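You operate a simulated robot arm through the tools that you are given. There is no shell and no other tool. Be economical: measure what you need, move in short steps, check, and stop when the job is done.

The job below is to be done with a simulated robot arm. You get a single attempt, and the scene is never put back.

JOB
Try the grey latch in the holder, then give it a green dot.
Fine: push the red clamp on, turn the latch to CLOSED and back to OPEN: the holder lamp turns green; draw the clamp back and put the pen in its well.

The check looks at the end state, three seconds after you hand in, the way a careful person would. Anything else that was tipped, shoved, dropped, spilled or broken makes it a failure.

ROBOT AND FRAMES
A 7-joint arm with a two-finger parallel gripper, fixed in place. Base frame: the origin is at the foot of the arm, x ahead of it, y to its left, z up; the work surface is at about z = 80. Units: cm, degrees, N and s.
With the tool pointing down near the work surface it reaches from about 30 to 70 cm from the base axis. Its first joint turns from -66.0 to 66.0 degrees. Payload 1.57 kg.
Tool frame: the origin (TCP) lies between the finger pads and is the grasp point; the fingertips stand 3 cm ahead of it; z points along the fingers, y is the line along which they close. The gripper opens to 11 cm. The fingers are 2.4 cm wide and 1.2 cm thick; the gripper's body (4.8 by 11.2 cm) begins 7.8 cm behind the TCP.
Orientation is told as [roll, pitch, yaw] about the base's x, y, z axes, in that order, counted from this pose: with the fingers straight down and closing along the base's y, the tool's x points along the base's -x, its y along +y and its z along -z.

CONTROLS
- The arm moves only by the tool play_rows. Its argument "moves" is a list of rows, each a list of 2 entries, a list of its own where there are three numbers: the shift along the tool's x, y, z in cm, then the turn, a rotation vector about the tool's x, y, z in degrees. In form: [[[dx, dy, dz], [wx, wy, wz]], ...]. A call has 1 to 20 rows; each row shifts and turns the commanded pose from where the row before left it, along the tool's axes as they then stand. "hand" is the closure in counts, from 0 (fully open) to 255 (shut), set as the call begins (left out, the last holds). Each row takes 0.2 s and may step no farther than 5 cm and 8.6 degrees from the row before; otherwise, or with a gripper value out of range, the whole call is refused. Where a pose cannot be reached the arm comes as near as it can. A force on the tool above 50 N (or 10 N above the force at the start of the call, whichever is more), or a blocked arm, ends the call early, and 0.2 s more pass. Each finger travels about 10.8 cm/s and halts on what it meets, pressing with about 29 N; the grip force reading is that of the motor and also rises with nothing between the fingers. The clock runs only during rows and for 0.2 s after the last one: add rows that do not move to give the fingers time. It gives the time, the measured TCP pose, the force on the tool (base axes), the opening and the grip force at its end, in the units of the frame above (readings bear some noise).
- Cameras (640 x 400 px; columns grow to the right, rows downward): "scene" is fixed at [17.46, -40.09, 139.71]; the picture's right is [0.67, -0.74, 0.00], its down [-0.48, -0.43, -0.76] and it looks along [0.57, 0.51, -0.65] (base axes); focal length 362 px, centre (320, 200). "wrist" rides on the gripper at [-3.6, 0, -8] in the tool frame; the picture's right is [0.00, -1.00, 0.00], its down [0.97, 0.00, -0.24] and it looks along [0.24, 0.00, 0.97] (tool axes); focal length 218 px, centre (320, 200).
- get_image(camera): a new picture of that camera. The clock stands still meanwhile.
- locate(camera, pixels): for up to 12 pixels [column, row] of the newest picture of that camera ("zoom" is the newest enlarged one), the place [x, y, z] in the base frame of the surface seen there, good to about 0.2 cm. The clock stands still meanwhile.
- enlarge(camera, box): a new picture of the part [left, top, right, bottom] of that camera's present view, enlarged. The clock stands still meanwhile.
- job_done(): hands the job in; it is judged then, once.

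Keep the steps short. Do not move on a guess: measure, check each grasp and each placing, and mend mistakes. In all there are 80 turns and 54 pictures (those below and enlarged ones count). Leave the gripper open and the arm clear of the work at the hand-in unless told otherwise, and finish with a single line.

The tools are called after "Request:" as a command line: name --argument value ..., lists and objects as JSON in quotes. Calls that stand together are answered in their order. play_rows: Moves the arm, as the interface text tells. Its arguments: {"type":"object","properties":{"moves":{"type":"array","items":{"type":"array"}},"hand":{"type":"number"}},"required":["moves"]} The other tools are called the same way: get_image (camera) takes a picture; locate (camera, pixels) gives the place of the surface under pixels of a picture; enlarge (camera, box) takes an enlarged picture of a part of a camera's view; job_done () hands the job in.

At the start:

```text
time_s: 0.0
ee_pos: [38.65, 2.82, 110.66]
tcp_rot: [-0.1, 0.1, 0.1]
wrist_force: [-0.5, -0.1, 0.1]
finger_gap: 11.02
grip_force: 0.0
```

scene: 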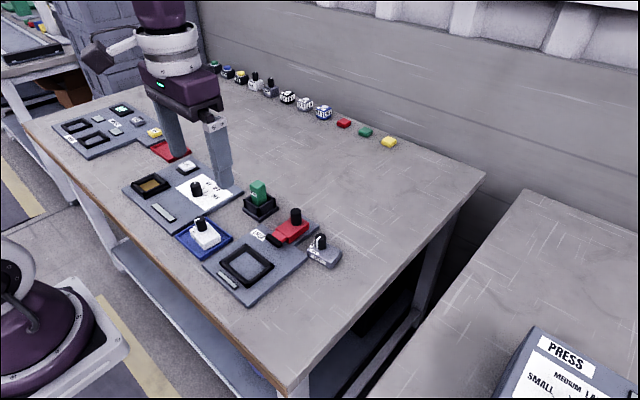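
wrist: 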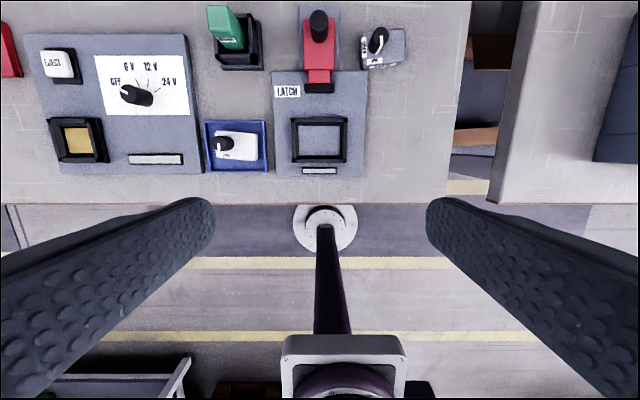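

I see a latch holder at about (320,140) in the wrist picture, with a red clamp, a grey latch to its right, and a green pen in a well. I'll enlarge these parts to look closer.

Request:
enlarge --camera "wrist" --box '[190, 0, 430, 200]'

Request:
enlarge --camera "scene" --box '[170, 160, 360, 310]'

```text
2.00 times, centred on (310, 100) of wrist
```

zoom: 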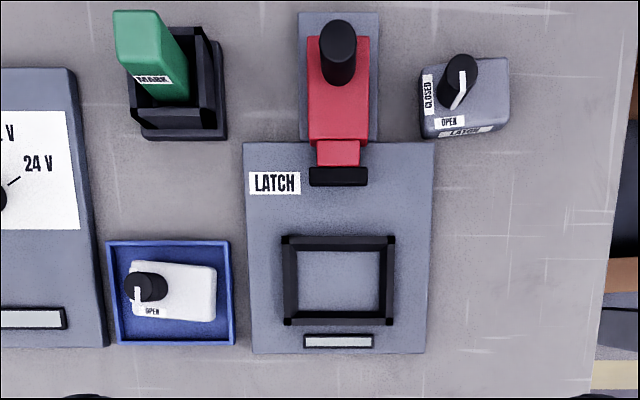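

```text
2.67 times, centred on (265, 235) of scene
```

zoom: 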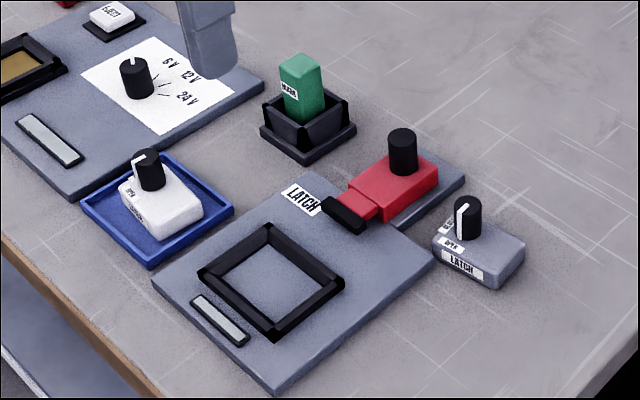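

Next I'll measure the latch, holder, clamp and pen well. The zoom is the newest picture (scene), and I'll use the start wrist picture too.

Request:
locate --camera "zoom" --pixels '[[468, 203], [500, 250], [466, 268], [437, 245], [524, 247], [403, 133], [438, 165], [362, 210], [345, 215], [300, 60], [300, 270], [220, 320]]'

Request:
locate --camera "wrist" --pixels '[[292, 117], [347, 118], [346, 163], [291, 162], [302, 127], [338, 127], [338, 154], [302, 154], [300, 90], [319, 87], [307, 20], [332, 20]]'

Request:
get_image --camera "wrist"

```text
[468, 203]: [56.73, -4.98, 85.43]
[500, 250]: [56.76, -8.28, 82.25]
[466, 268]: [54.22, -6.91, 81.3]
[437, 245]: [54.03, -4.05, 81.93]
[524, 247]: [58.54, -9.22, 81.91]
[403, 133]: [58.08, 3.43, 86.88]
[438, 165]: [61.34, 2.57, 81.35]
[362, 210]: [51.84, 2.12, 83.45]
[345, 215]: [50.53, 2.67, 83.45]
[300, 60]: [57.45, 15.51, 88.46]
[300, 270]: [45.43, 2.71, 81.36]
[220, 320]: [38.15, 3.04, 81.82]
```

```text
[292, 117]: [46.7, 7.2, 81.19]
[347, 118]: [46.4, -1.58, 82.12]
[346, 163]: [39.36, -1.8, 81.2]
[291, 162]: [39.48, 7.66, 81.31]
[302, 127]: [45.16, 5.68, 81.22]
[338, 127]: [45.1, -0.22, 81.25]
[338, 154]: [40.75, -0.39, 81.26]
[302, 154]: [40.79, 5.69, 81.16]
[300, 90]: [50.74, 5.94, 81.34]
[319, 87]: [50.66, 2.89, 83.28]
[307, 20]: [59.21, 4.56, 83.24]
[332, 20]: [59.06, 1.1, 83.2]
```

```text
49 pictures are left
```

wrist: 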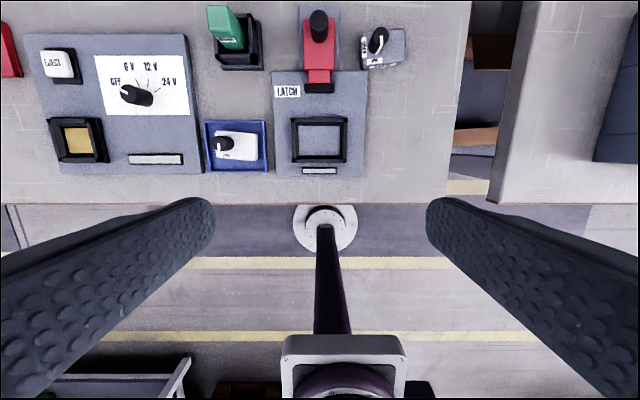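

The frame opening is about x 40.7–45.2, y -0.3–5.7, with the plate top at z 81.2. The latch is near (56.5,-6.3). I'll move above the latch for a closer view, staying high.

Request:
play_rows --moves '[[[-3.47, -1.76, 2.4], [0, 0, 0]], [[-3.47, -1.76, 2.4], [0, 0, 0]], [[-3.47, -1.76, 2.4], [0, 0, 0]], [[-3.47, -1.76, 2.4], [0, 0, 0]], [[-3.47, -1.76, 2.4], [0, 0, 0]], [[0, 0, 0], [0, 0, 0]], [[0, 0, 0], [0, 0, 0]]]' --hand 0

Request:
get_image --camera "wrist"

Request:
enlarge --camera "wrist" --box '[230, 90, 410, 200]'

```text
time_s: 1.6
ee_pos: [55.92, -6.07, 98.69]
tcp_rot: [-0.1, 0.0, 0.0]
wrist_force: [-0.9, -0.9, 0.2]
finger_gap: 11.0
grip_force: 0.0
```

```text
48 pictures are left
```

wrist: 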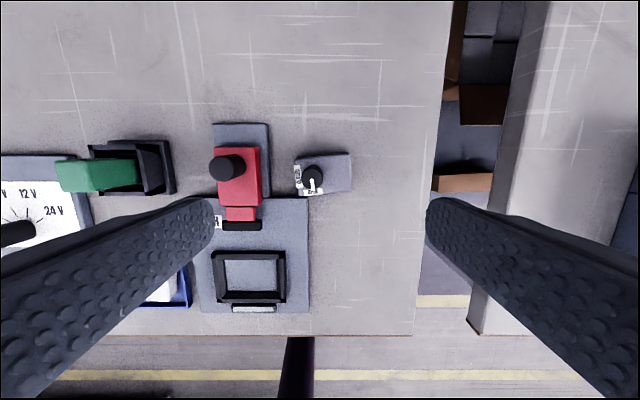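

```text
3.56 times, centred on (320, 145) of wrist
```

zoom: 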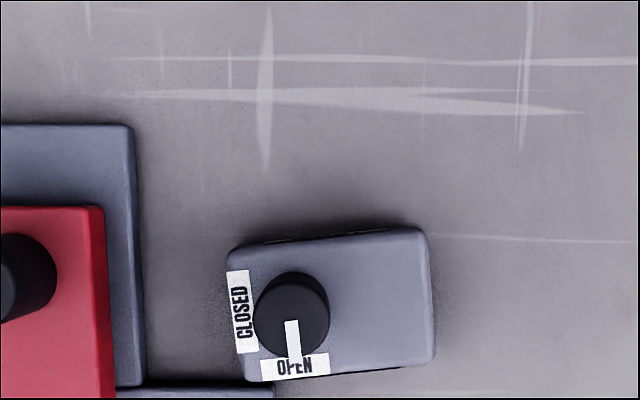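

The latch long edge is tilted about 7° and its pointer is at OPEN. I'll locate its corners and the knob.

Request:
locate --camera "zoom" --pixels '[[236, 255], [421, 234], [430, 355], [250, 375], [292, 310], [350, 300], [410, 300], [292, 290], [245, 310], [292, 350]]'

Request:
locate --camera "wrist" --pixels '[[228, 259], [275, 259], [275, 292], [228, 292], [214, 252], [284, 252], [254, 226], [227, 167], [240, 155], [150, 143], [92, 148], [172, 192]]'

```text
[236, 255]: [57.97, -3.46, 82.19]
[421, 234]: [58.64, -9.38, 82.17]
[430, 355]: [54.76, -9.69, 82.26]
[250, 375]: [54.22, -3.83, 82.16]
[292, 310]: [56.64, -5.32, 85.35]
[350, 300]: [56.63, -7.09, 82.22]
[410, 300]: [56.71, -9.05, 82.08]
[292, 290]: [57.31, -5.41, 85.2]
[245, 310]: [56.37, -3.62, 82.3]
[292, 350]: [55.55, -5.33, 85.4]
```

```text
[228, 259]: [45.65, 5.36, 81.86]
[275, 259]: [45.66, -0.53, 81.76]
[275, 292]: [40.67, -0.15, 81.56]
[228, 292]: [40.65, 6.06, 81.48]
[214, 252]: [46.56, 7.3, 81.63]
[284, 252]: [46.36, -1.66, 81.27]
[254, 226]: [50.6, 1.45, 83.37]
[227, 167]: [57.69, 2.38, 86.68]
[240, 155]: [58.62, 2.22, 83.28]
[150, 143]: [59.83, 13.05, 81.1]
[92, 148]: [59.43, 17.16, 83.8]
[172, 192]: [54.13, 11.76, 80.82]
```

Latch centre is about (56.4,-6.6), body 6×4.1 cm, top z 82.2, knob top 85.4, turned +6.5°. I'll line up with it, narrow the fingers to about 8.5 and lower to z≈90.

Request:
play_rows --moves '[[[-0.48, -0.53, 0], [0, 0, 0]], [[0, 0, 0], [0, 0, -6.5]], [[0, 0, 4], [0, 0, 0]], [[0, 0, 4], [0, 0, 0]], [[0, 0, 0], [0, 0, 0]], [[0, 0, 0], [0, 0, 0]]]' --hand 55

Request:
get_image --camera "wrist"

```text
time_s: 3.0
ee_pos: [56.41, -6.52, 90.62]
tcp_rot: [0.0, 0.0, 6.4]
wrist_force: [0.6, -0.4, 0.0]
finger_gap: 8.63
grip_force: 0.1
```

```text
46 pictures are left
```

wrist: 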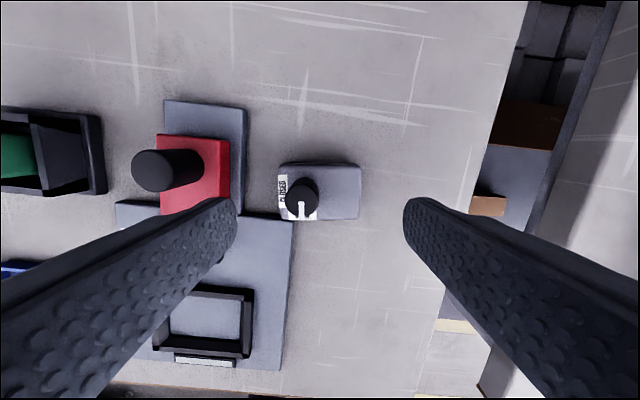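

The latch now looks square in the view and centred near column 320. I'll check its corners and the rim height before lowering.

Request:
locate --camera "wrist" --pixels '[[284, 166], [356, 168], [357, 213], [286, 217], [240, 320], [205, 294], [250, 296], [205, 289], [246, 340], [200, 350], [240, 170], [220, 150]]'

```text
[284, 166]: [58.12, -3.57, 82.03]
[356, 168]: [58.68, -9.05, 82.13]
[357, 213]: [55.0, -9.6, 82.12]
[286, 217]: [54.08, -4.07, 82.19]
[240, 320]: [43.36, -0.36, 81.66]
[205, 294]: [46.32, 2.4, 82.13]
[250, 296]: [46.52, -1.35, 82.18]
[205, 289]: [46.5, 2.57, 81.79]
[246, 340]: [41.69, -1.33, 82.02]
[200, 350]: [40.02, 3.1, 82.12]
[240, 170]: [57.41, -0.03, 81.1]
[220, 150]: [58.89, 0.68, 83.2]
```

The rim top is at 82.15 and the plate at 81.2, so the tips should grip at least 1.05 cm above the latch bottom. I'll lower to TCP z≈84.2 and close.

Request:
play_rows --moves '[[[0, 0, 3.2], [0, 0, 0]], [[0, 0, 3.2], [0, 0, 0]], [[0, 0, 0], [0, 0, 0]]]'

Request:
play_rows --moves '[[[0, 0, 0], [0, 0, 0]], [[0, 0, 0], [0, 0, 0]], [[0, 0, 0], [0, 0, 0]]]' --hand 160

Request:
get_image --camera "wrist"

```text
time_s: 3.8
ee_pos: [56.37, -6.37, 84.34]
tcp_rot: [0.1, 0.1, 6.5]
wrist_force: [-0.1, 0.5, -0.2]
finger_gap: 8.62
grip_force: 0.1
```

```text
time_s: 4.6
ee_pos: [56.33, -6.51, 84.27]
tcp_rot: [0.0, 0.0, 6.5]
wrist_force: [0.8, -0.1, -0.1]
finger_gap: 6.31
grip_force: 29.4
```

```text
45 pictures are left
```

wrist: 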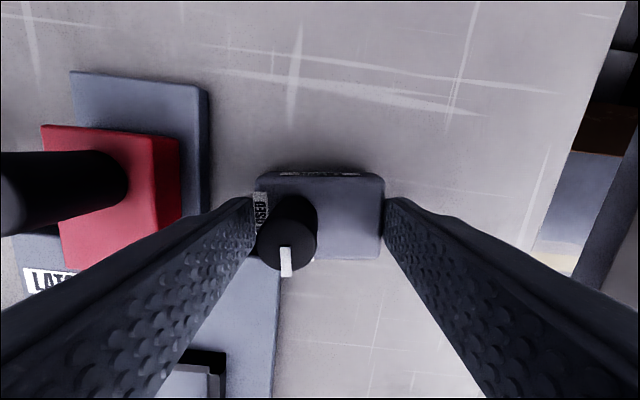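

Gripped at 6.3 cm across. I'll lift 9 cm straight up (above clamp handle at z 87), yaw back to square, then enlarge the frame with the scene camera to measure it.

Request:
play_rows --moves '[[[0, 0, -1.5], [0, 0, 0]], [[0, 0, -3.5], [0, 0, 0]], [[0, 0, -4], [0, 0, 0]], [[0, 0, -2], [0, 0, 6.5]], [[0, 0, 0], [0, 0, 0]], [[0, 0, 0], [0, 0, 0]]]'

Request:
get_image --camera "wrist"

Request:
enlarge --camera "scene" --box '[200, 220, 320, 310]'

```text
time_s: 6.0
ee_pos: [56.45, -6.58, 95.36]
tcp_rot: [0.0, 0.0, -0.1]
wrist_force: [-0.3, 0.3, 0.9]
finger_gap: 4.11
grip_force: 0.0
```

```text
44 pictures are left
```

wrist: 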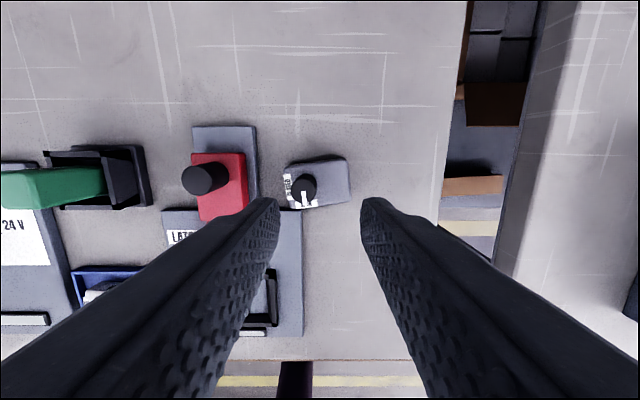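

```text
4.44 times, centred on (260, 265) of scene
```

zoom: 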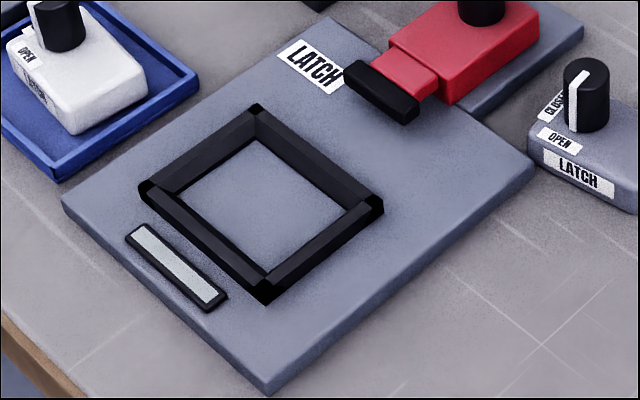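

The latch slipped out: it is still on the table and the gap is 4.1. The grip was too shallow. While here I'll measure the frame rim and the latch again before a deeper grip.

Request:
locate --camera "zoom" --pixels '[[148, 187], [256, 110], [376, 204], [266, 290], [178, 190], [258, 138], [345, 208], [267, 268], [322, 245], [210, 230], [310, 160], [205, 150]]'

Request:
locate --camera "wrist" --pixels '[[288, 165], [342, 159], [346, 199], [294, 205], [305, 184]]'

Request:
enlarge --camera "wrist" --box '[270, 145, 366, 215]'

```text
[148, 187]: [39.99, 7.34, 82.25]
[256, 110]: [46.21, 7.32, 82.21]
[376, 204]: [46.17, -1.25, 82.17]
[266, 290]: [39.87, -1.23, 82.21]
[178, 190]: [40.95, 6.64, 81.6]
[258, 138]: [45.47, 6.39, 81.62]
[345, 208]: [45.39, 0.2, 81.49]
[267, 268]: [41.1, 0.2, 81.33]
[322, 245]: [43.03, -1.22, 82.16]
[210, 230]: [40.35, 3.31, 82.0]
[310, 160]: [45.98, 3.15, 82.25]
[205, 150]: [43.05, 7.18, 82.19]
```

```text
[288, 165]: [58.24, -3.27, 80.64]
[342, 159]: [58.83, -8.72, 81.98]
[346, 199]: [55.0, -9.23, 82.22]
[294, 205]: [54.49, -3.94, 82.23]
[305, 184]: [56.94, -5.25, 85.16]
```

```text
5.71 times, centred on (318, 180) of wrist
```

zoom: 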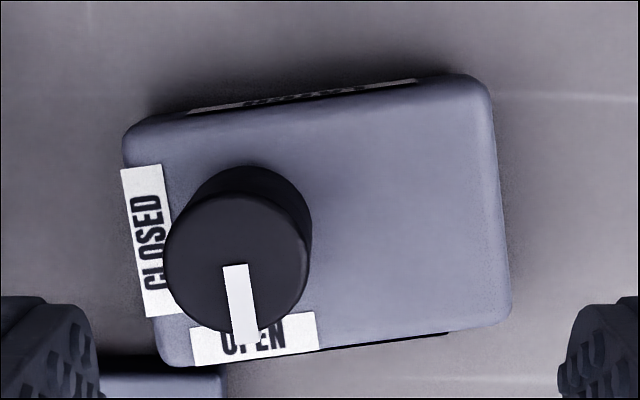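

The frame centre is about (43.05,3.05) with funnel-like walls. I'll reopen, turn to +6.5° again, and go deeper, to TCP z 83.4.

Request:
play_rows --moves '[[[-0.1, 0.1, 0], [0, 0, -6.5]], [[0, 0, 0], [0, 0, 0]], [[0, 0, 3], [0, 0, 0]], [[0, 0, 3], [0, 0, 0]], [[0, 0, 3], [0, 0, 0]], [[0, 0, 3], [0, 0, 0]], [[0, 0, 0], [0, 0, 0]]]' --hand 55

Request:
play_rows --moves '[[[0, 0, 0], [0, 0, 0]], [[0, 0, 0], [0, 0, 0]], [[0, 0, 0], [0, 0, 0]]]' --hand 180

Request:
play_rows --moves '[[[0, 0, -0.5], [0, 0, 0]], [[0, 0, -0.5], [0, 0, 0]], [[0, 0, -0.5], [0, 0, 0]], [[0, 0, 0], [0, 0, 0]]]'

```text
time_s: 7.6
ee_pos: [56.56, -6.33, 83.2]
tcp_rot: [0.1, 0.0, 6.6]
wrist_force: [-0.3, 0.7, -0.1]
finger_gap: 8.6
grip_force: 0.0
```

```text
time_s: 8.4
ee_pos: [56.49, -6.32, 83.27]
tcp_rot: [0.1, 0.0, 6.4]
wrist_force: [-0.2, 0.2, 0.2]
finger_gap: 6.36
grip_force: 29.0
```

```text
time_s: 9.4
ee_pos: [56.43, -6.34, 84.77]
tcp_rot: [0.0, -0.1, 6.5]
wrist_force: [-1.0, 0.4, -1.3]
finger_gap: 6.33
grip_force: 28.8
```

The gap holds at 6.33, so the latch is lifting. I'll raise it further and check.

Request:
play_rows --moves '[[[0, 0, -1], [0, 0, 0]], [[0, 0, -2], [0, 0, 0]], [[0, 0, -2], [0, 0, 0]], [[0, 0, -2], [0, 0, 0]], [[0, 0, -2], [0, 0, 3]], [[0, 0, 0], [0, 0, 3.5]], [[0, 0, 0], [0, 0, 0]]]'

Request:
get_image --camera "wrist"

Request:
enlarge --camera "scene" --box '[240, 140, 400, 260]'

```text
time_s: 11.0
ee_pos: [56.52, -6.28, 93.7]
tcp_rot: [0.0, 0.0, 0.0]
wrist_force: [-0.2, 0.7, -2.3]
finger_gap: 6.3
grip_force: 29.3
```

```text
41 pictures are left
```

wrist: 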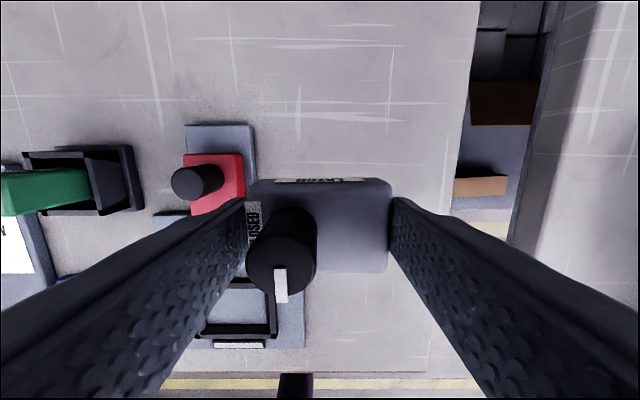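

```text
3.33 times, centred on (320, 200) of scene
```

zoom: 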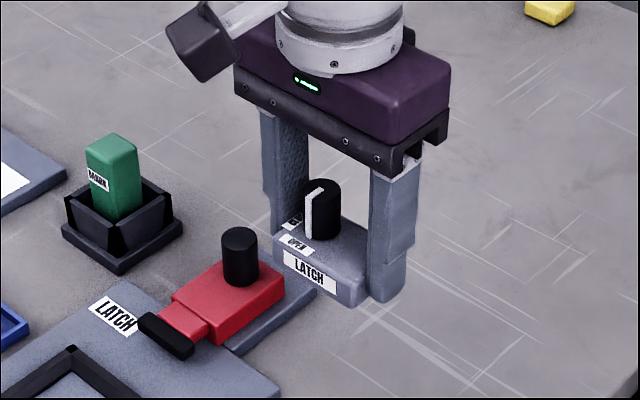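

The latch is held level. I'll measure where its edges sit relative to the TCP.

Request:
locate --camera "wrist" --pixels '[[340, 187], [380, 187], [340, 266], [380, 266], [365, 225], [281, 265]]'

```text
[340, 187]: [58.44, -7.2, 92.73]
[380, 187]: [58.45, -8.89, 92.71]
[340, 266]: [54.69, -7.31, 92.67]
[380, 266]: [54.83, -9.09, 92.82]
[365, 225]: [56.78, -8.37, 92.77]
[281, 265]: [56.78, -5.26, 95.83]
```

The latch centre is about 0.07 ahead of the TCP. I'll carry it over the frame centre (43.0, 3.05) at this height, then lower to about z 88 and look.

Request:
play_rows --moves '[[[3.385, 2.333, 0], [0, 0, 0]], [[3.385, 2.333, 0], [0, 0, 0]], [[3.385, 2.333, 0], [0, 0, 0]], [[3.385, 2.333, 0], [0, 0, 0]], [[0, 0, 2.5], [0, 0, 0]], [[0, 0, 2.5], [0, 0, 0]], [[0, 0, 0], [0, 0, 0]]]'

Request:
get_image --camera "wrist"

Request:
enlarge --camera "scene" --box '[180, 190, 340, 310]'

```text
time_s: 12.6
ee_pos: [42.99, 3.0, 88.58]
tcp_rot: [0.1, 0.0, 0.0]
wrist_force: [-0.1, 0.9, -1.3]
finger_gap: 6.36
grip_force: 29.0
```

```text
39 pictures are left
```

wrist: 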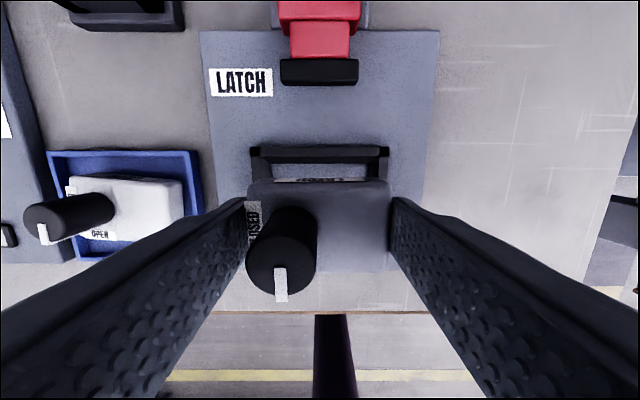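

```text
3.33 times, centred on (260, 250) of scene
```

zoom: 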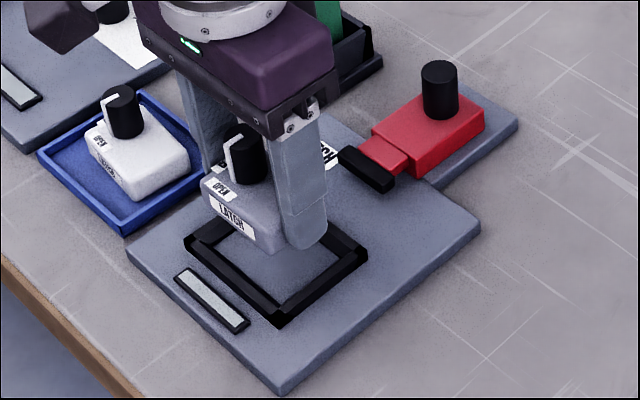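

Aligned in y (rim columns 250–389, centre 320). I'll lower so the tips stop just above the rim (TCP z≈85.3).

Request:
play_rows --moves '[[[0, 0, 2], [0, 0, 0]], [[0, 0, 1], [0, 0, 0]], [[0, 0, 0.25], [0, 0, 0]], [[0, 0, 0], [0, 0, 0]]]'

Request:
enlarge --camera "scene" --box '[200, 210, 300, 285]'

Request:
get_image --camera "wrist"

```text
time_s: 13.6
ee_pos: [43.05, 3.02, 85.4]
tcp_rot: [0.0, 0.0, 0.0]
wrist_force: [0.4, 0.5, -1.9]
finger_gap: 6.33
grip_force: 28.9
```

```text
5.33 times, centred on (250, 248) of scene
```

zoom: 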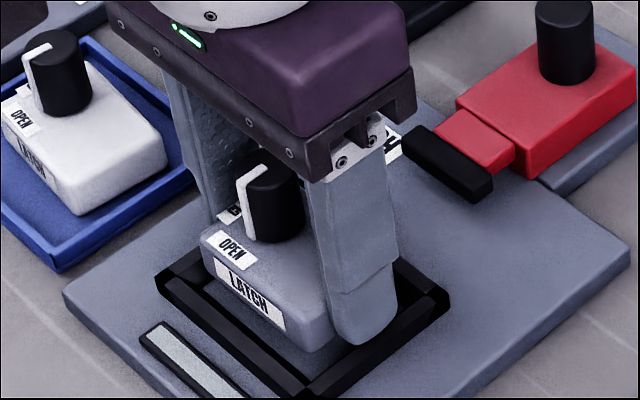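

```text
36 pictures are left
```

wrist: 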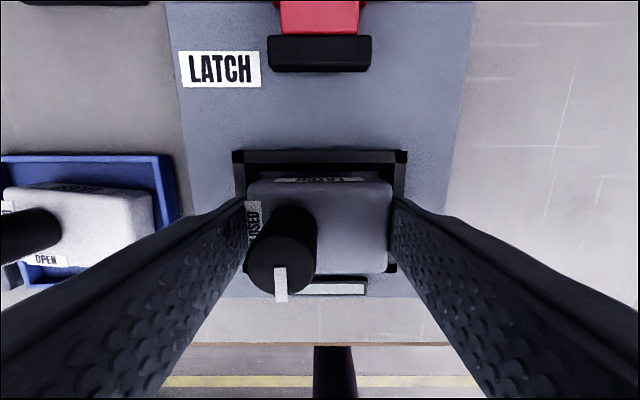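

It sits over the opening. I'll lower another 0.15 and open slightly so that the latch settles in.

Request:
play_rows --moves '[[[0, 0, 0.15], [0, 0, 0]], [[0, 0, 0], [0, 0, 0]]]'

Request:
play_rows --moves '[[[0, 0, 0], [0, 0, 0]], [[0, 0, 0], [0, 0, 0]], [[0, 0, -2], [0, 0, 0]], [[0, 0, -4], [0, 0, 0]], [[0, 0, 0], [0, 0, 0]]]' --hand 60

Request:
enlarge --camera "scene" --box '[200, 210, 320, 300]'

Request:
get_image --camera "wrist"

```text
time_s: 14.2
ee_pos: [43.11, 3.0, 85.42]
tcp_rot: [0.0, 0.0, 0.0]
wrist_force: [0.3, 0.7, -1.5]
finger_gap: 6.35
grip_force: 28.6
```

```text
time_s: 15.4
ee_pos: [43.09, 3.16, 91.35]
tcp_rot: [-0.1, 0.0, 0.0]
wrist_force: [-0.1, 0.1, 0.4]
finger_gap: 8.41
grip_force: 0.0
```

```text
4.44 times, centred on (260, 255) of scene
```

zoom: 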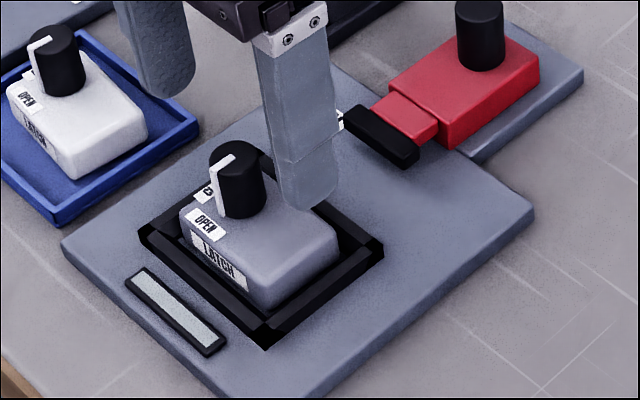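

```text
34 pictures are left
```

wrist: 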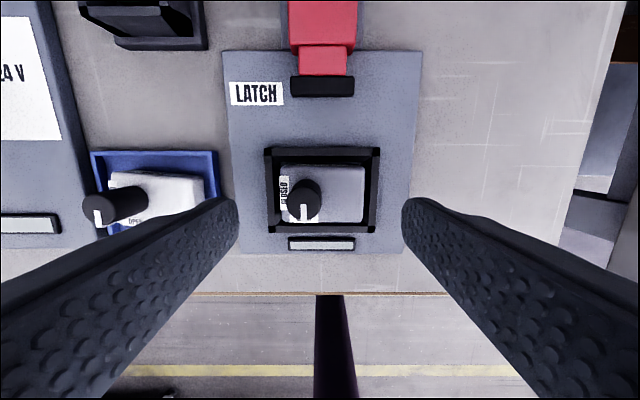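

The latch appears seated. I'll check that its top is level at about 83.35 and find the knob and the clamp.

Request:
locate --camera "zoom" --pixels '[[320, 233], [255, 285], [255, 262], [205, 240], [237, 148], [245, 160], [190, 205]]'

Request:
locate --camera "wrist" --pixels '[[292, 170], [358, 172], [358, 217], [320, 217], [304, 190], [303, 77], [342, 77], [303, 94], [342, 94], [304, 200]]'

```text
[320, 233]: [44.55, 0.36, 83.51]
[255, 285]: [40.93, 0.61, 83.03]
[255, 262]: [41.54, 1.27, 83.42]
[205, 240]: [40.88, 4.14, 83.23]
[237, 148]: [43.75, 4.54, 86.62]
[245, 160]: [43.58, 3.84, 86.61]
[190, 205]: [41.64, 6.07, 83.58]
```

```text
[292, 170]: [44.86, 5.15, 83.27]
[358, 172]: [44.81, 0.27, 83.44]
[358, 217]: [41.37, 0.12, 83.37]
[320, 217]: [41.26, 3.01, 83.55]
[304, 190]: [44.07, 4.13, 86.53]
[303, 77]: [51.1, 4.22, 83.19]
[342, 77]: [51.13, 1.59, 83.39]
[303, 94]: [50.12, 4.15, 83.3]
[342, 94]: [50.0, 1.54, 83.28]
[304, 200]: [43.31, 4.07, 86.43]
```

The latch is seated level (top 83.4) and the knob is near (43.6,4.1), top 86.5. The clamp pad front is at x≈50 and its handle is near (58,3). I'll move up and over the handle to view it.

Request:
play_rows --moves '[[[0, 0, -4.5], [0, 0, 0]], [[-4.6, 0, 0], [0, 0, 0]], [[-4.6, 0, 0], [0, 0, 0]], [[-4.6, 0, 0], [0, 0, 0]], [[0, 0, 0], [0, 0, 0]], [[0, 0, 0], [0, 0, 0]]]' --hand 120

Request:
get_image --camera "wrist"

```text
time_s: 16.8
ee_pos: [56.86, 3.02, 95.77]
tcp_rot: [0.0, 0.0, 0.1]
wrist_force: [0.5, -0.2, 0.4]
finger_gap: 5.85
grip_force: 0.1
```

```text
33 pictures are left
```

wrist: 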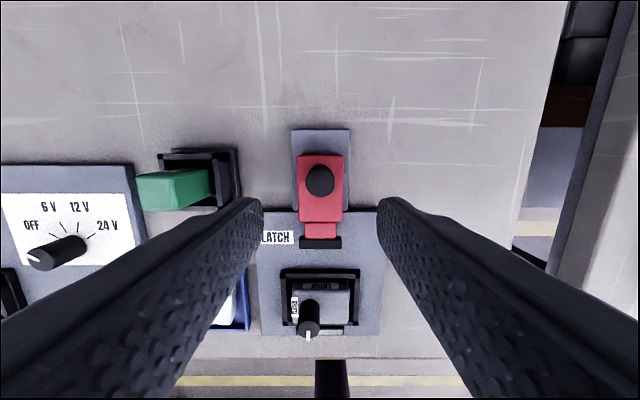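

Request:
locate --camera "wrist" --pixels '[[320, 183], [309, 183], [331, 183], [320, 172], [320, 193], [320, 160], [320, 208], [293, 160], [320, 134]]'

```text
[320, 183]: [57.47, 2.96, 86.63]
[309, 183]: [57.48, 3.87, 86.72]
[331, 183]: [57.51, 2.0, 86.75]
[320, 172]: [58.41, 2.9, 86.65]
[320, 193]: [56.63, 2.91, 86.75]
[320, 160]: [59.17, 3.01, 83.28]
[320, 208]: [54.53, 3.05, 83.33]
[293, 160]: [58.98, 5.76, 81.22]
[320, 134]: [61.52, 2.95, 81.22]
```

The handle is at (57.5,2.95), about 1.9 wide. I'll lower onto it (TCP z 86.7, tips 0.4 above the red body) and close.

Request:
play_rows --moves '[[[-0.64, -0.05, 3], [0, 0, 0]], [[0, 0, 3], [0, 0, 0]], [[0, 0, 3.05], [0, 0, 0]], [[0, 0, 0], [0, 0, 0]]]'

Request:
play_rows --moves '[[[0, 0, 0], [0, 0, 0]], [[0, 0, 0], [0, 0, 0]], [[0, 0, 0], [0, 0, 0]]]' --hand 230

Request:
play_rows --moves '[[[0.5, 0, 0], [0, 0, 0]], [[0.5, 0, 0], [0, 0, 0]], [[0.5, 0, 0], [0, 0, 0]], [[0.5, 0, 0], [0, 0, 0]], [[0.5, 0, 0], [0, 0, 0]], [[0.5, 0, 0], [0, 0, 0]], [[0, 0, 0], [0, 0, 0]]]'

Request:
get_image --camera "wrist"

```text
time_s: 17.8
ee_pos: [57.38, 3.06, 86.75]
tcp_rot: [0.1, -0.1, 0.0]
wrist_force: [-0.6, 0.0, 0.8]
finger_gap: 5.84
grip_force: 0.1
```

```text
time_s: 18.6
ee_pos: [57.32, 3.04, 86.77]
tcp_rot: [0.0, 0.0, 0.0]
wrist_force: [0.3, 7.4, -3.6]
finger_gap: 2.36
grip_force: 35.9
```

```text
time_s: 20.2
ee_pos: [54.36, 2.9, 86.83]
tcp_rot: [0.0, 0.1, 0.1]
wrist_force: [0.2, 3.6, -6.9]
finger_gap: 2.34
grip_force: 35.4
stopped in row 7: the force on the tool passed its limit (the readings are from after the stop); the commanded pose is now the measured one
```

```text
32 pictures are left
```

wrist: 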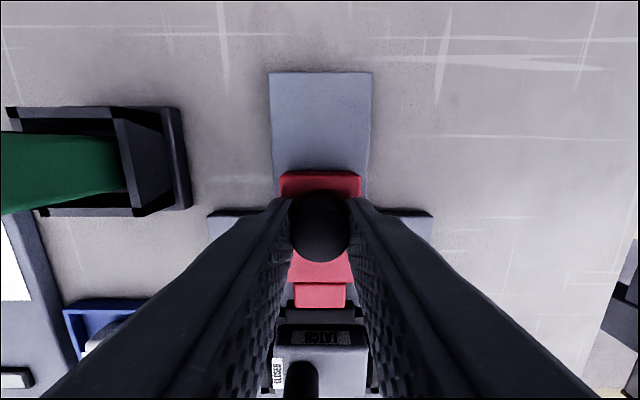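

The clamp moved 3 cm, then a force stop came. I'll look at the gap from the scene camera.

Request:
enlarge --camera "scene" --box '[200, 200, 320, 290]'

```text
4.44 times, centred on (260, 245) of scene
```

zoom: 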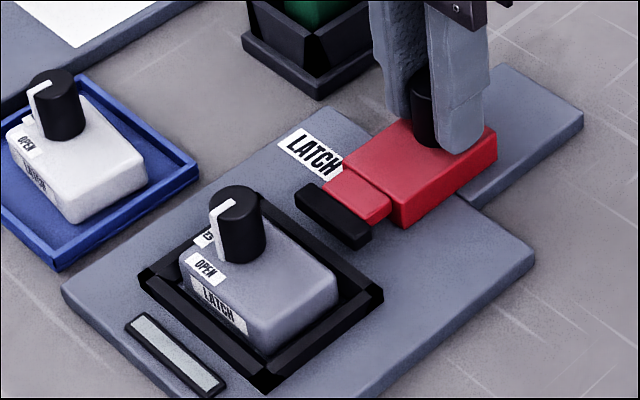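

The pad still has about 2 cm to go. I'll keep pushing in small steps.

Request:
play_rows --moves '[[[0.3, 0, 0], [0, 0, 0]], [[0.3, 0, 0], [0, 0, 0]], [[0.3, 0, 0], [0, 0, 0]], [[0.3, 0, 0], [0, 0, 0]], [[0.3, 0, 0], [0, 0, 0]], [[0.3, 0, 0], [0, 0, 0]], [[0.3, 0, 0], [0, 0, 0]], [[0, 0, 0], [0, 0, 0]]]'

Request:
enlarge --camera "scene" --box '[200, 200, 320, 290]'

```text
time_s: 21.9
ee_pos: [52.86, 3.04, 86.73]
tcp_rot: [0.1, -0.7, 0.1]
wrist_force: [9.2, 0.3, -19.5]
finger_gap: 2.37
grip_force: 35.4
stopped in row 8: the force on the tool passed its limit (the readings are from after the stop); the commanded pose is now the measured one
```

```text
4.44 times, centred on (260, 245) of scene
```

zoom: 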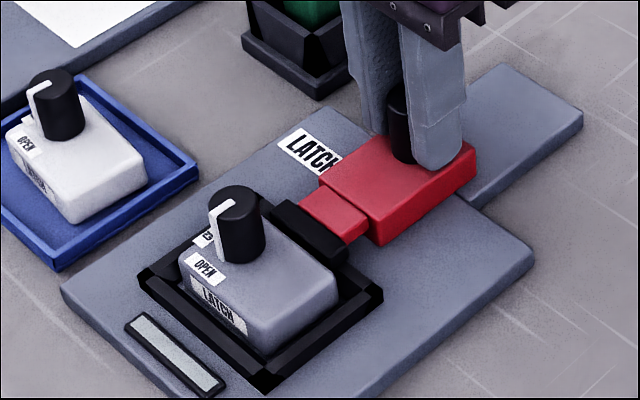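

The force now shows about 9 N of resistance along x and the pad seems to reach the latch. I'll measure the pad's front edge and the latch's rear edge.

Request:
enlarge --camera "scene" --box '[240, 225, 300, 270]'

Request:
locate --camera "zoom" --pixels '[[300, 150], [400, 250], [340, 240], [440, 170], [330, 170], [300, 190], [250, 150]]'

```text
8.89 times, centred on (270, 248) of scene
```

zoom: 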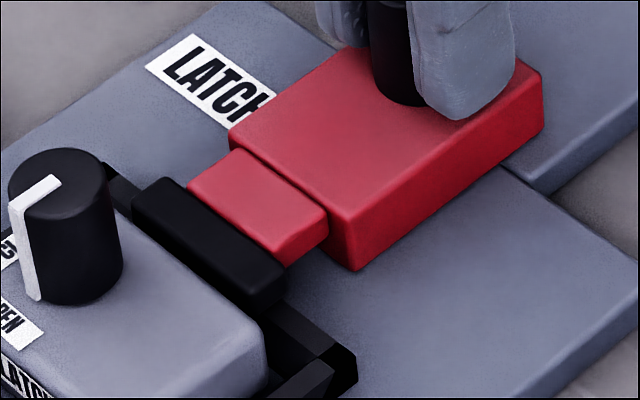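

```text
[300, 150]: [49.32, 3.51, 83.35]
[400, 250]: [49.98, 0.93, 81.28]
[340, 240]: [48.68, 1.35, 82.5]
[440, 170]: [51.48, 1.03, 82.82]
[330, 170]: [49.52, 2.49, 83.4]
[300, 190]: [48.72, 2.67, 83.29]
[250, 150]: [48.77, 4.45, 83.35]
```

The pad is right at the latch's rear edge. I'll measure the pad and latch edges in this zoom.

Request:
locate --camera "zoom" --pixels '[[205, 240], [195, 255], [185, 265], [180, 275], [150, 210], [240, 290], [250, 340], [215, 310], [65, 200]]'

```text
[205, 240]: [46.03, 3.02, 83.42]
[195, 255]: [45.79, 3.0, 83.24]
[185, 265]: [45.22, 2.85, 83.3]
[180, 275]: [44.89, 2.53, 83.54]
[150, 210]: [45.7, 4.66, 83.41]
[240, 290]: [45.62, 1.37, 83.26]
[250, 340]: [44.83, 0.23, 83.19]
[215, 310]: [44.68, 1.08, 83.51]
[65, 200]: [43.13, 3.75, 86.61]
```

The pad front (x≈45.3) meets the latch rear (45.1). I'll give a small further push to confirm it is firmly on.

Request:
play_rows --moves '[[[0.15, 0, 0], [0, 0, 0]], [[0.15, 0, 0], [0, 0, 0]], [[0, 0, 0], [0, 0, 0]]]'

```text
time_s: 22.4
ee_pos: [52.72, 3.03, 86.82]
tcp_rot: [0.3, -0.9, 0.0]
wrist_force: [10.9, 0.1, -20.8]
finger_gap: 2.34
grip_force: 35.5
stopped in row 2: the force on the tool passed its limit (the readings are from after the stop); the commanded pose is now the measured one
```

It's blocked firmly, so the clamp is on. I'll open, lift off and check that the clamp stays.

Request:
play_rows --moves '[[[0, 0, 0], [0, 0, 0]], [[0, 0, 0], [0, 0, 0]], [[0, 0, -3], [0, 0, 0]], [[0, 0, -4], [0, 0.8, 0]], [[0, 0, 0], [0, 0, 0]]]' --hand 130

Request:
get_image --camera "wrist"

```text
time_s: 23.6
ee_pos: [52.56, 3.19, 93.87]
tcp_rot: [0.1, 0.0, 0.1]
wrist_force: [-0.4, -1.3, 0.4]
finger_gap: 5.36
grip_force: 0.1
```

```text
28 pictures are left
```

wrist: 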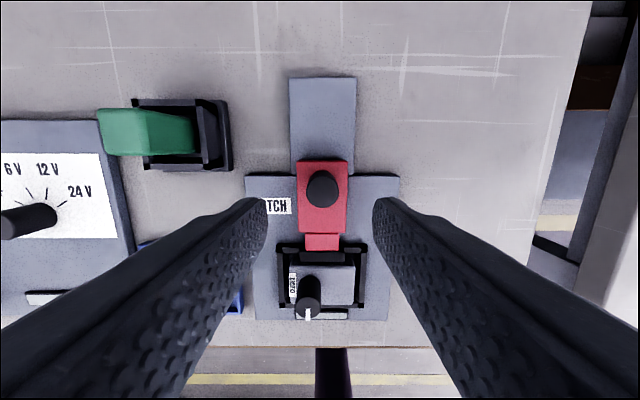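

The clamp stays on. I'll go above the knob and measure its centre.

Request:
play_rows --moves '[[[4.5, 0.5, 0], [0, 0, 0]], [[4.5, 0.4, 0], [0, 0, 0]], [[0, 0, 0], [0, 0, 0]], [[0, 0, 0], [0, 0, 0]]]'

Request:
get_image --camera "wrist"

```text
time_s: 24.6
ee_pos: [43.37, 3.91, 93.93]
tcp_rot: [0.1, -0.1, 0.1]
wrist_force: [-1.2, 0.4, -0.4]
finger_gap: 5.39
grip_force: 0.0
```

```text
27 pictures are left
```

wrist: 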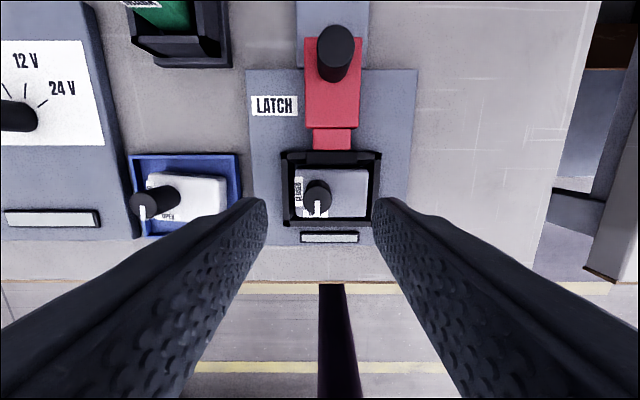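

Request:
enlarge --camera "wrist" --box '[272, 140, 392, 245]'

Request:
locate --camera "wrist" --pixels '[[317, 200], [306, 200], [328, 200], [317, 190], [317, 210], [312, 196]]'

```text
3.81 times, centred on (332, 192) of wrist
```

zoom: 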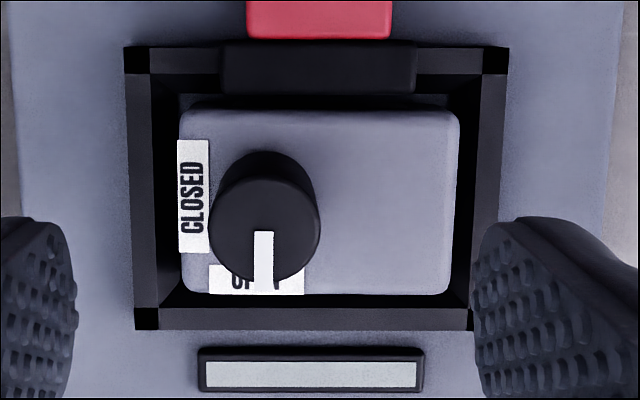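

```text
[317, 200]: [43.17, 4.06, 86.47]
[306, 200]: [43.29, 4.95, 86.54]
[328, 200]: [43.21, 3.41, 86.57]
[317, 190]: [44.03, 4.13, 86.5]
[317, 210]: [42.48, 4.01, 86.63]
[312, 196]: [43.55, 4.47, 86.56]
```

The knob centre is (43.2,4.1), 2.05 wide. I'll turn to yaw +45° (so the 90° turn spans ±45°), centre on it and lower to TCP z 86.8.

Request:
play_rows --moves '[[[0.17, 0.19, 0], [0, 0, 0]], [[0, 0, 0], [0, 0, -7.5]], [[0, 0, 0], [0, 0, -7.5]], [[0, 0, 0], [0, 0, -7.5]], [[0, 0, 0], [0, 0, -7.5]], [[0, 0, 0], [0, 0, -7.5]], [[0, 0, 0], [0, 0, -7.5]], [[0, 0, 2], [0, 0, 0]], [[0, 0, 0], [0, 0, 0]]]'

```text
time_s: 26.6
ee_pos: [43.38, 4.0, 91.8]
tcp_rot: [0.1, -0.2, 45.0]
wrist_force: [0.4, 0.6, 0.6]
finger_gap: 5.39
grip_force: 0.0
```

Request:
play_rows --moves '[[[0.03, 0.1, 2.5], [0, 0, 0]], [[0, 0, 2.5], [0, 0, 0]], [[0, 0, 0], [0, 0, 0]]]'

Request:
play_rows --moves '[[[0, 0, 0], [0, 0, 0]], [[0, 0, 0], [0, 0, 0]], [[0, 0, 0], [0, 0, 0]]]' --hand 230

Request:
get_image --camera "wrist"

```text
time_s: 27.4
ee_pos: [43.39, 4.22, 86.72]
tcp_rot: [0.0, -0.3, 45.0]
wrist_force: [-0.8, -0.5, 0.7]
finger_gap: 5.4
grip_force: 0.0
```

```text
time_s: 28.2
ee_pos: [43.43, 4.06, 86.82]
tcp_rot: [0.1, -0.2, 45.0]
wrist_force: [0.1, -0.5, -0.1]
finger_gap: 2.0
grip_force: 28.7
```

```text
25 pictures are left
```

wrist: 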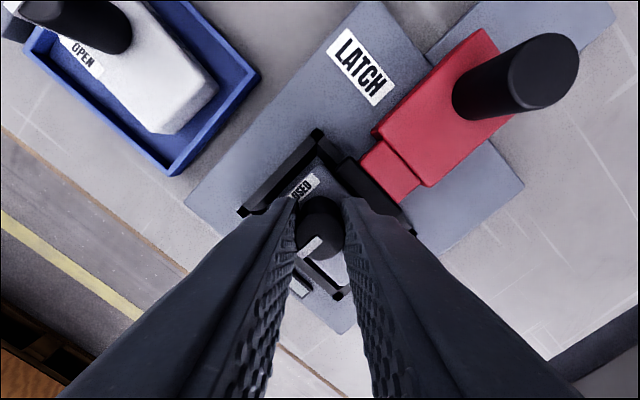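

The knob is gripped (2.0 gap, force about 0). I'll turn 90° toward CLOSED, clockwise from above (tool z +), in 12 steps of 7.5°.

Request:
play_rows --moves '[[[0, 0, 0], [0, 0, 7.5]], [[0, 0, 0], [0, 0, 7.5]], [[0, 0, 0], [0, 0, 7.5]], [[0, 0, 0], [0, 0, 7.5]], [[0, 0, 0], [0, 0, 7.5]], [[0, 0, 0], [0, 0, 7.5]], [[0, 0, 0], [0, 0, 7.5]], [[0, 0, 0], [0, 0, 7.5]], [[0, 0, 0], [0, 0, 7.5]], [[0, 0, 0], [0, 0, 7.5]], [[0, 0, 0], [0, 0, 7.5]], [[0, 0, 0], [0, 0, 7.5]], [[0, 0, 0], [0, 0, 0]]]'

Request:
get_image --camera "wrist"

Request:
enlarge --camera "scene" --box '[180, 200, 300, 290]'

```text
time_s: 31.0
ee_pos: [43.3, 4.19, 86.8]
tcp_rot: [0.1, 0.0, -44.9]
wrist_force: [-2.6, -0.9, 11.9]
finger_gap: 2.02
grip_force: 29.1
```

```text
24 pictures are left
```

wrist: 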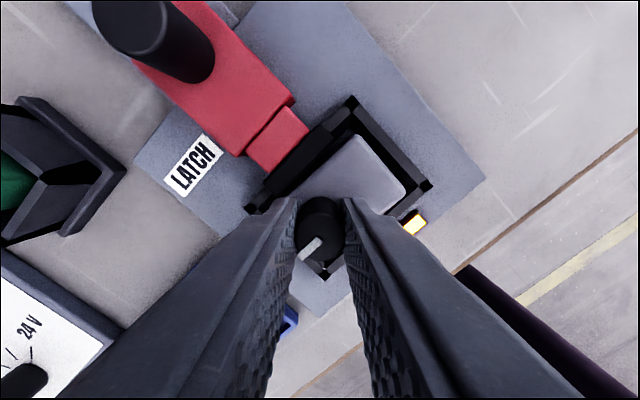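

```text
4.44 times, centred on (240, 245) of scene
```

zoom: 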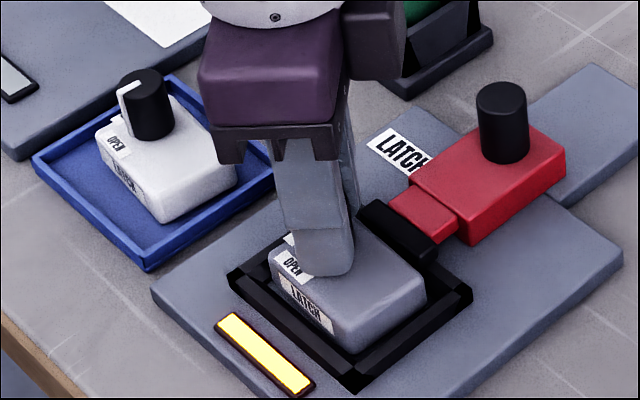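

The lamp went amber and the pointer turned with the fingers (now at CLOSED). I'll turn back 90° to OPEN.

Request:
play_rows --moves '[[[0, 0, 0], [0, 0, 0]], [[0, 0, 0], [0, 0, -7.5]], [[0, 0, 0], [0, 0, -7.5]], [[0, 0, 0], [0, 0, -7.5]], [[0, 0, 0], [0, 0, -7.5]], [[0, 0, 0], [0, 0, -7.5]], [[0, 0, 0], [0, 0, -7.5]], [[0, 0, 0], [0, 0, -7.5]], [[0, 0, 0], [0, 0, -7.5]], [[0, 0, 0], [0, 0, -7.5]], [[0, 0, 0], [0, 0, -7.5]], [[0, 0, 0], [0, 0, -7.5]], [[0, 0, 0], [0, 0, -7.5]], [[0, 0, 0], [0, 0, 0]]]'

Request:
get_image --camera "wrist"

Request:
enlarge --camera "scene" --box '[180, 200, 300, 290]'

```text
time_s: 34.0
ee_pos: [43.31, 4.11, 86.76]
tcp_rot: [0.0, -0.3, 45.2]
wrist_force: [0.5, 0.5, 0.5]
finger_gap: 2.01
grip_force: 28.8
```

```text
22 pictures are left
```

wrist: 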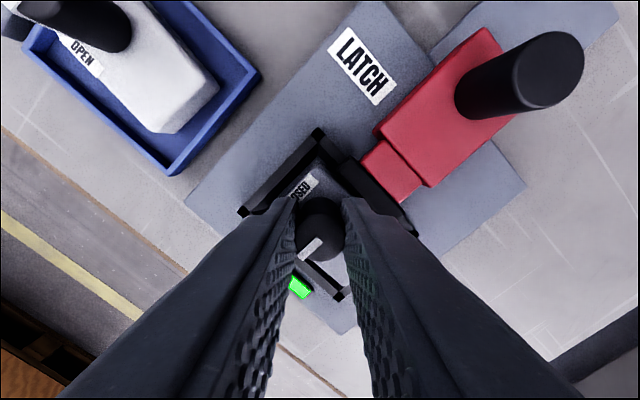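

```text
4.44 times, centred on (240, 245) of scene
```

zoom: 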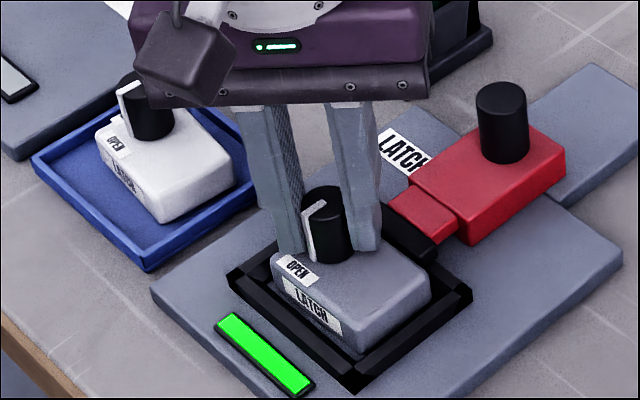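

The lamp is green and the pointer is at OPEN. I'll release the knob, lift, square up and go over the clamp handle (x≈52.8).

Request:
play_rows --moves '[[[0, 0, 0], [0, 0, 0]], [[0, 0, 0], [0, 0, 0]], [[0, 0, -4], [0, 0, 0]], [[0, 0, -4], [0, 0, 0]], [[0, 0, 0], [0, 0, 7.5]], [[0, 0, 0], [0, 0, 7.5]], [[0, 0, 0], [0, 0, 7.5]], [[0, 0, 0], [0, 0, 7.5]], [[0, 0, 0], [0, 0, 7.5]], [[0, 0, 0], [0, 0, 7.5]], [[-4.7, -0.6, 0], [0, 0, 0]], [[-4.7, -0.5, 0], [0, 0, 0]], [[0, 0, 0], [0, 0, 0]], [[0, 0, 0], [0, 0, 0]]]' --hand 130

Request:
get_image --camera "wrist"

```text
time_s: 37.0
ee_pos: [52.87, 2.84, 94.71]
tcp_rot: [0.0, -0.2, 0.1]
wrist_force: [-0.8, -0.6, 0.0]
finger_gap: 5.39
grip_force: 0.1
```

```text
20 pictures are left
```

wrist: 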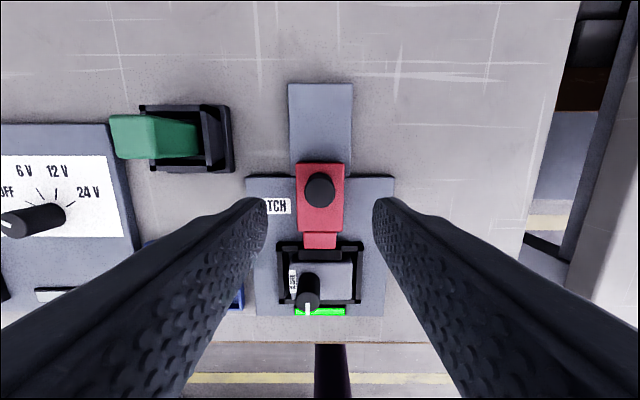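

Request:
locate --camera "wrist" --pixels '[[319, 191], [308, 191], [330, 191], [319, 180], [319, 201], [165, 120], [120, 135], [155, 140], [190, 110], [225, 165], [195, 150], [160, 155]]'

```text
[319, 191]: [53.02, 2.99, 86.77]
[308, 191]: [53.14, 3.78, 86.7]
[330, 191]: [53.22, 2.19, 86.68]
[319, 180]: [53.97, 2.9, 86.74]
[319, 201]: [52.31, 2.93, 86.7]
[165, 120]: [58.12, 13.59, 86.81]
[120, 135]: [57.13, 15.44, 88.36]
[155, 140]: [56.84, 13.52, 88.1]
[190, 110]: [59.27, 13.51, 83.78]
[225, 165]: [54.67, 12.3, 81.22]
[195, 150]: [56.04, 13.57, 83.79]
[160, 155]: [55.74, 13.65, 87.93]
```

The handle is at (53.1,2.97). I'll lower, grip, then pull back 4.4 cm in +x.

Request:
play_rows --moves '[[[-0.2, 0.1, 4], [0, 0, 0]], [[0, 0, 3.95], [0, 0, 0]], [[0, 0, 0], [0, 0, 0]]]'

Request:
play_rows --moves '[[[0, 0, 0], [0, 0, 0]], [[0, 0, 0], [0, 0, 0]], [[0, 0, 0], [0, 0, 0]]]' --hand 230

Request:
play_rows --moves '[[[-0.4, 0, 0], [0, 0, 0]], [[-0.4, 0, 0], [0, 0, 0]], [[-0.4, 0, 0], [0, 0, 0]], [[-0.4, 0, 0], [0, 0, 0]], [[-0.4, 0, 0], [0, 0, 0]], [[-0.4, 0, 0], [0, 0, 0]], [[-0.4, 0, 0], [0, 0, 0]], [[-0.4, 0, 0], [0, 0, 0]], [[-0.4, 0, 0], [0, 0, 0]], [[-0.4, 0, 0], [0, 0, 0]], [[-0.3, 0, 0], [0, 0, 0]], [[0, 0, 0], [0, 0, 0]]]'

```text
time_s: 37.8
ee_pos: [52.9, 2.98, 86.79]
tcp_rot: [0.2, -0.1, 0.0]
wrist_force: [0.6, 0.1, 0.7]
finger_gap: 5.37
grip_force: 0.0
```

```text
time_s: 38.6
ee_pos: [52.97, 2.99, 86.7]
tcp_rot: [0.2, -0.2, 0.1]
wrist_force: [0.4, 2.4, -5.7]
finger_gap: 2.3
grip_force: 35.4
```

```text
time_s: 41.2
ee_pos: [57.27, 3.01, 86.78]
tcp_rot: [0.1, -0.1, 0.1]
wrist_force: [2.7, -20.5, -31.1]
finger_gap: 2.34
grip_force: 35.2
```

The clamp is back to x≈57.4 (it started at 57.5). I'll open, lift to clear the pen's height and look.

Request:
play_rows --moves '[[[0, 0, 0], [0, 0, 0]], [[0, 0, 0], [0, 0, 0]], [[0, 0, -4], [0, 0, 0]], [[0, 0, -5], [0, 0, 0]], [[0, 4.5, -3], [0, 0, 0]], [[0, 4, 0], [0, 0, 0]], [[0, 0, 0], [0, 0, 0]], [[0, 0, 0], [0, 0, 0]]]' --hand 110

Request:
get_image --camera "wrist"

Request:
enlarge --camera "scene" --box '[210, 160, 350, 265]'

```text
refused: row 5 steps farther than a row can; nothing moved
```

```text
19 pictures are left
```

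wrist: 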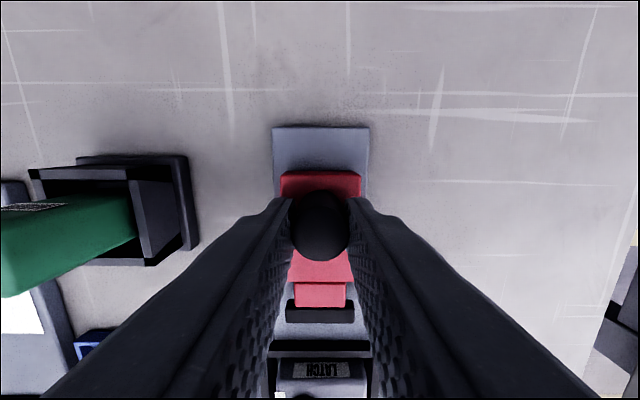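

```text
3.81 times, centred on (280, 212) of scene
```

zoom: 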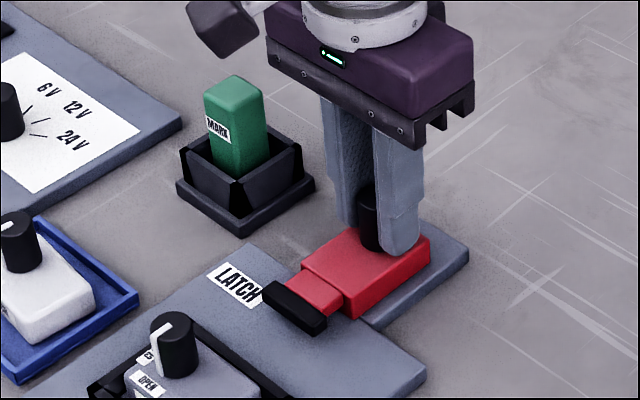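

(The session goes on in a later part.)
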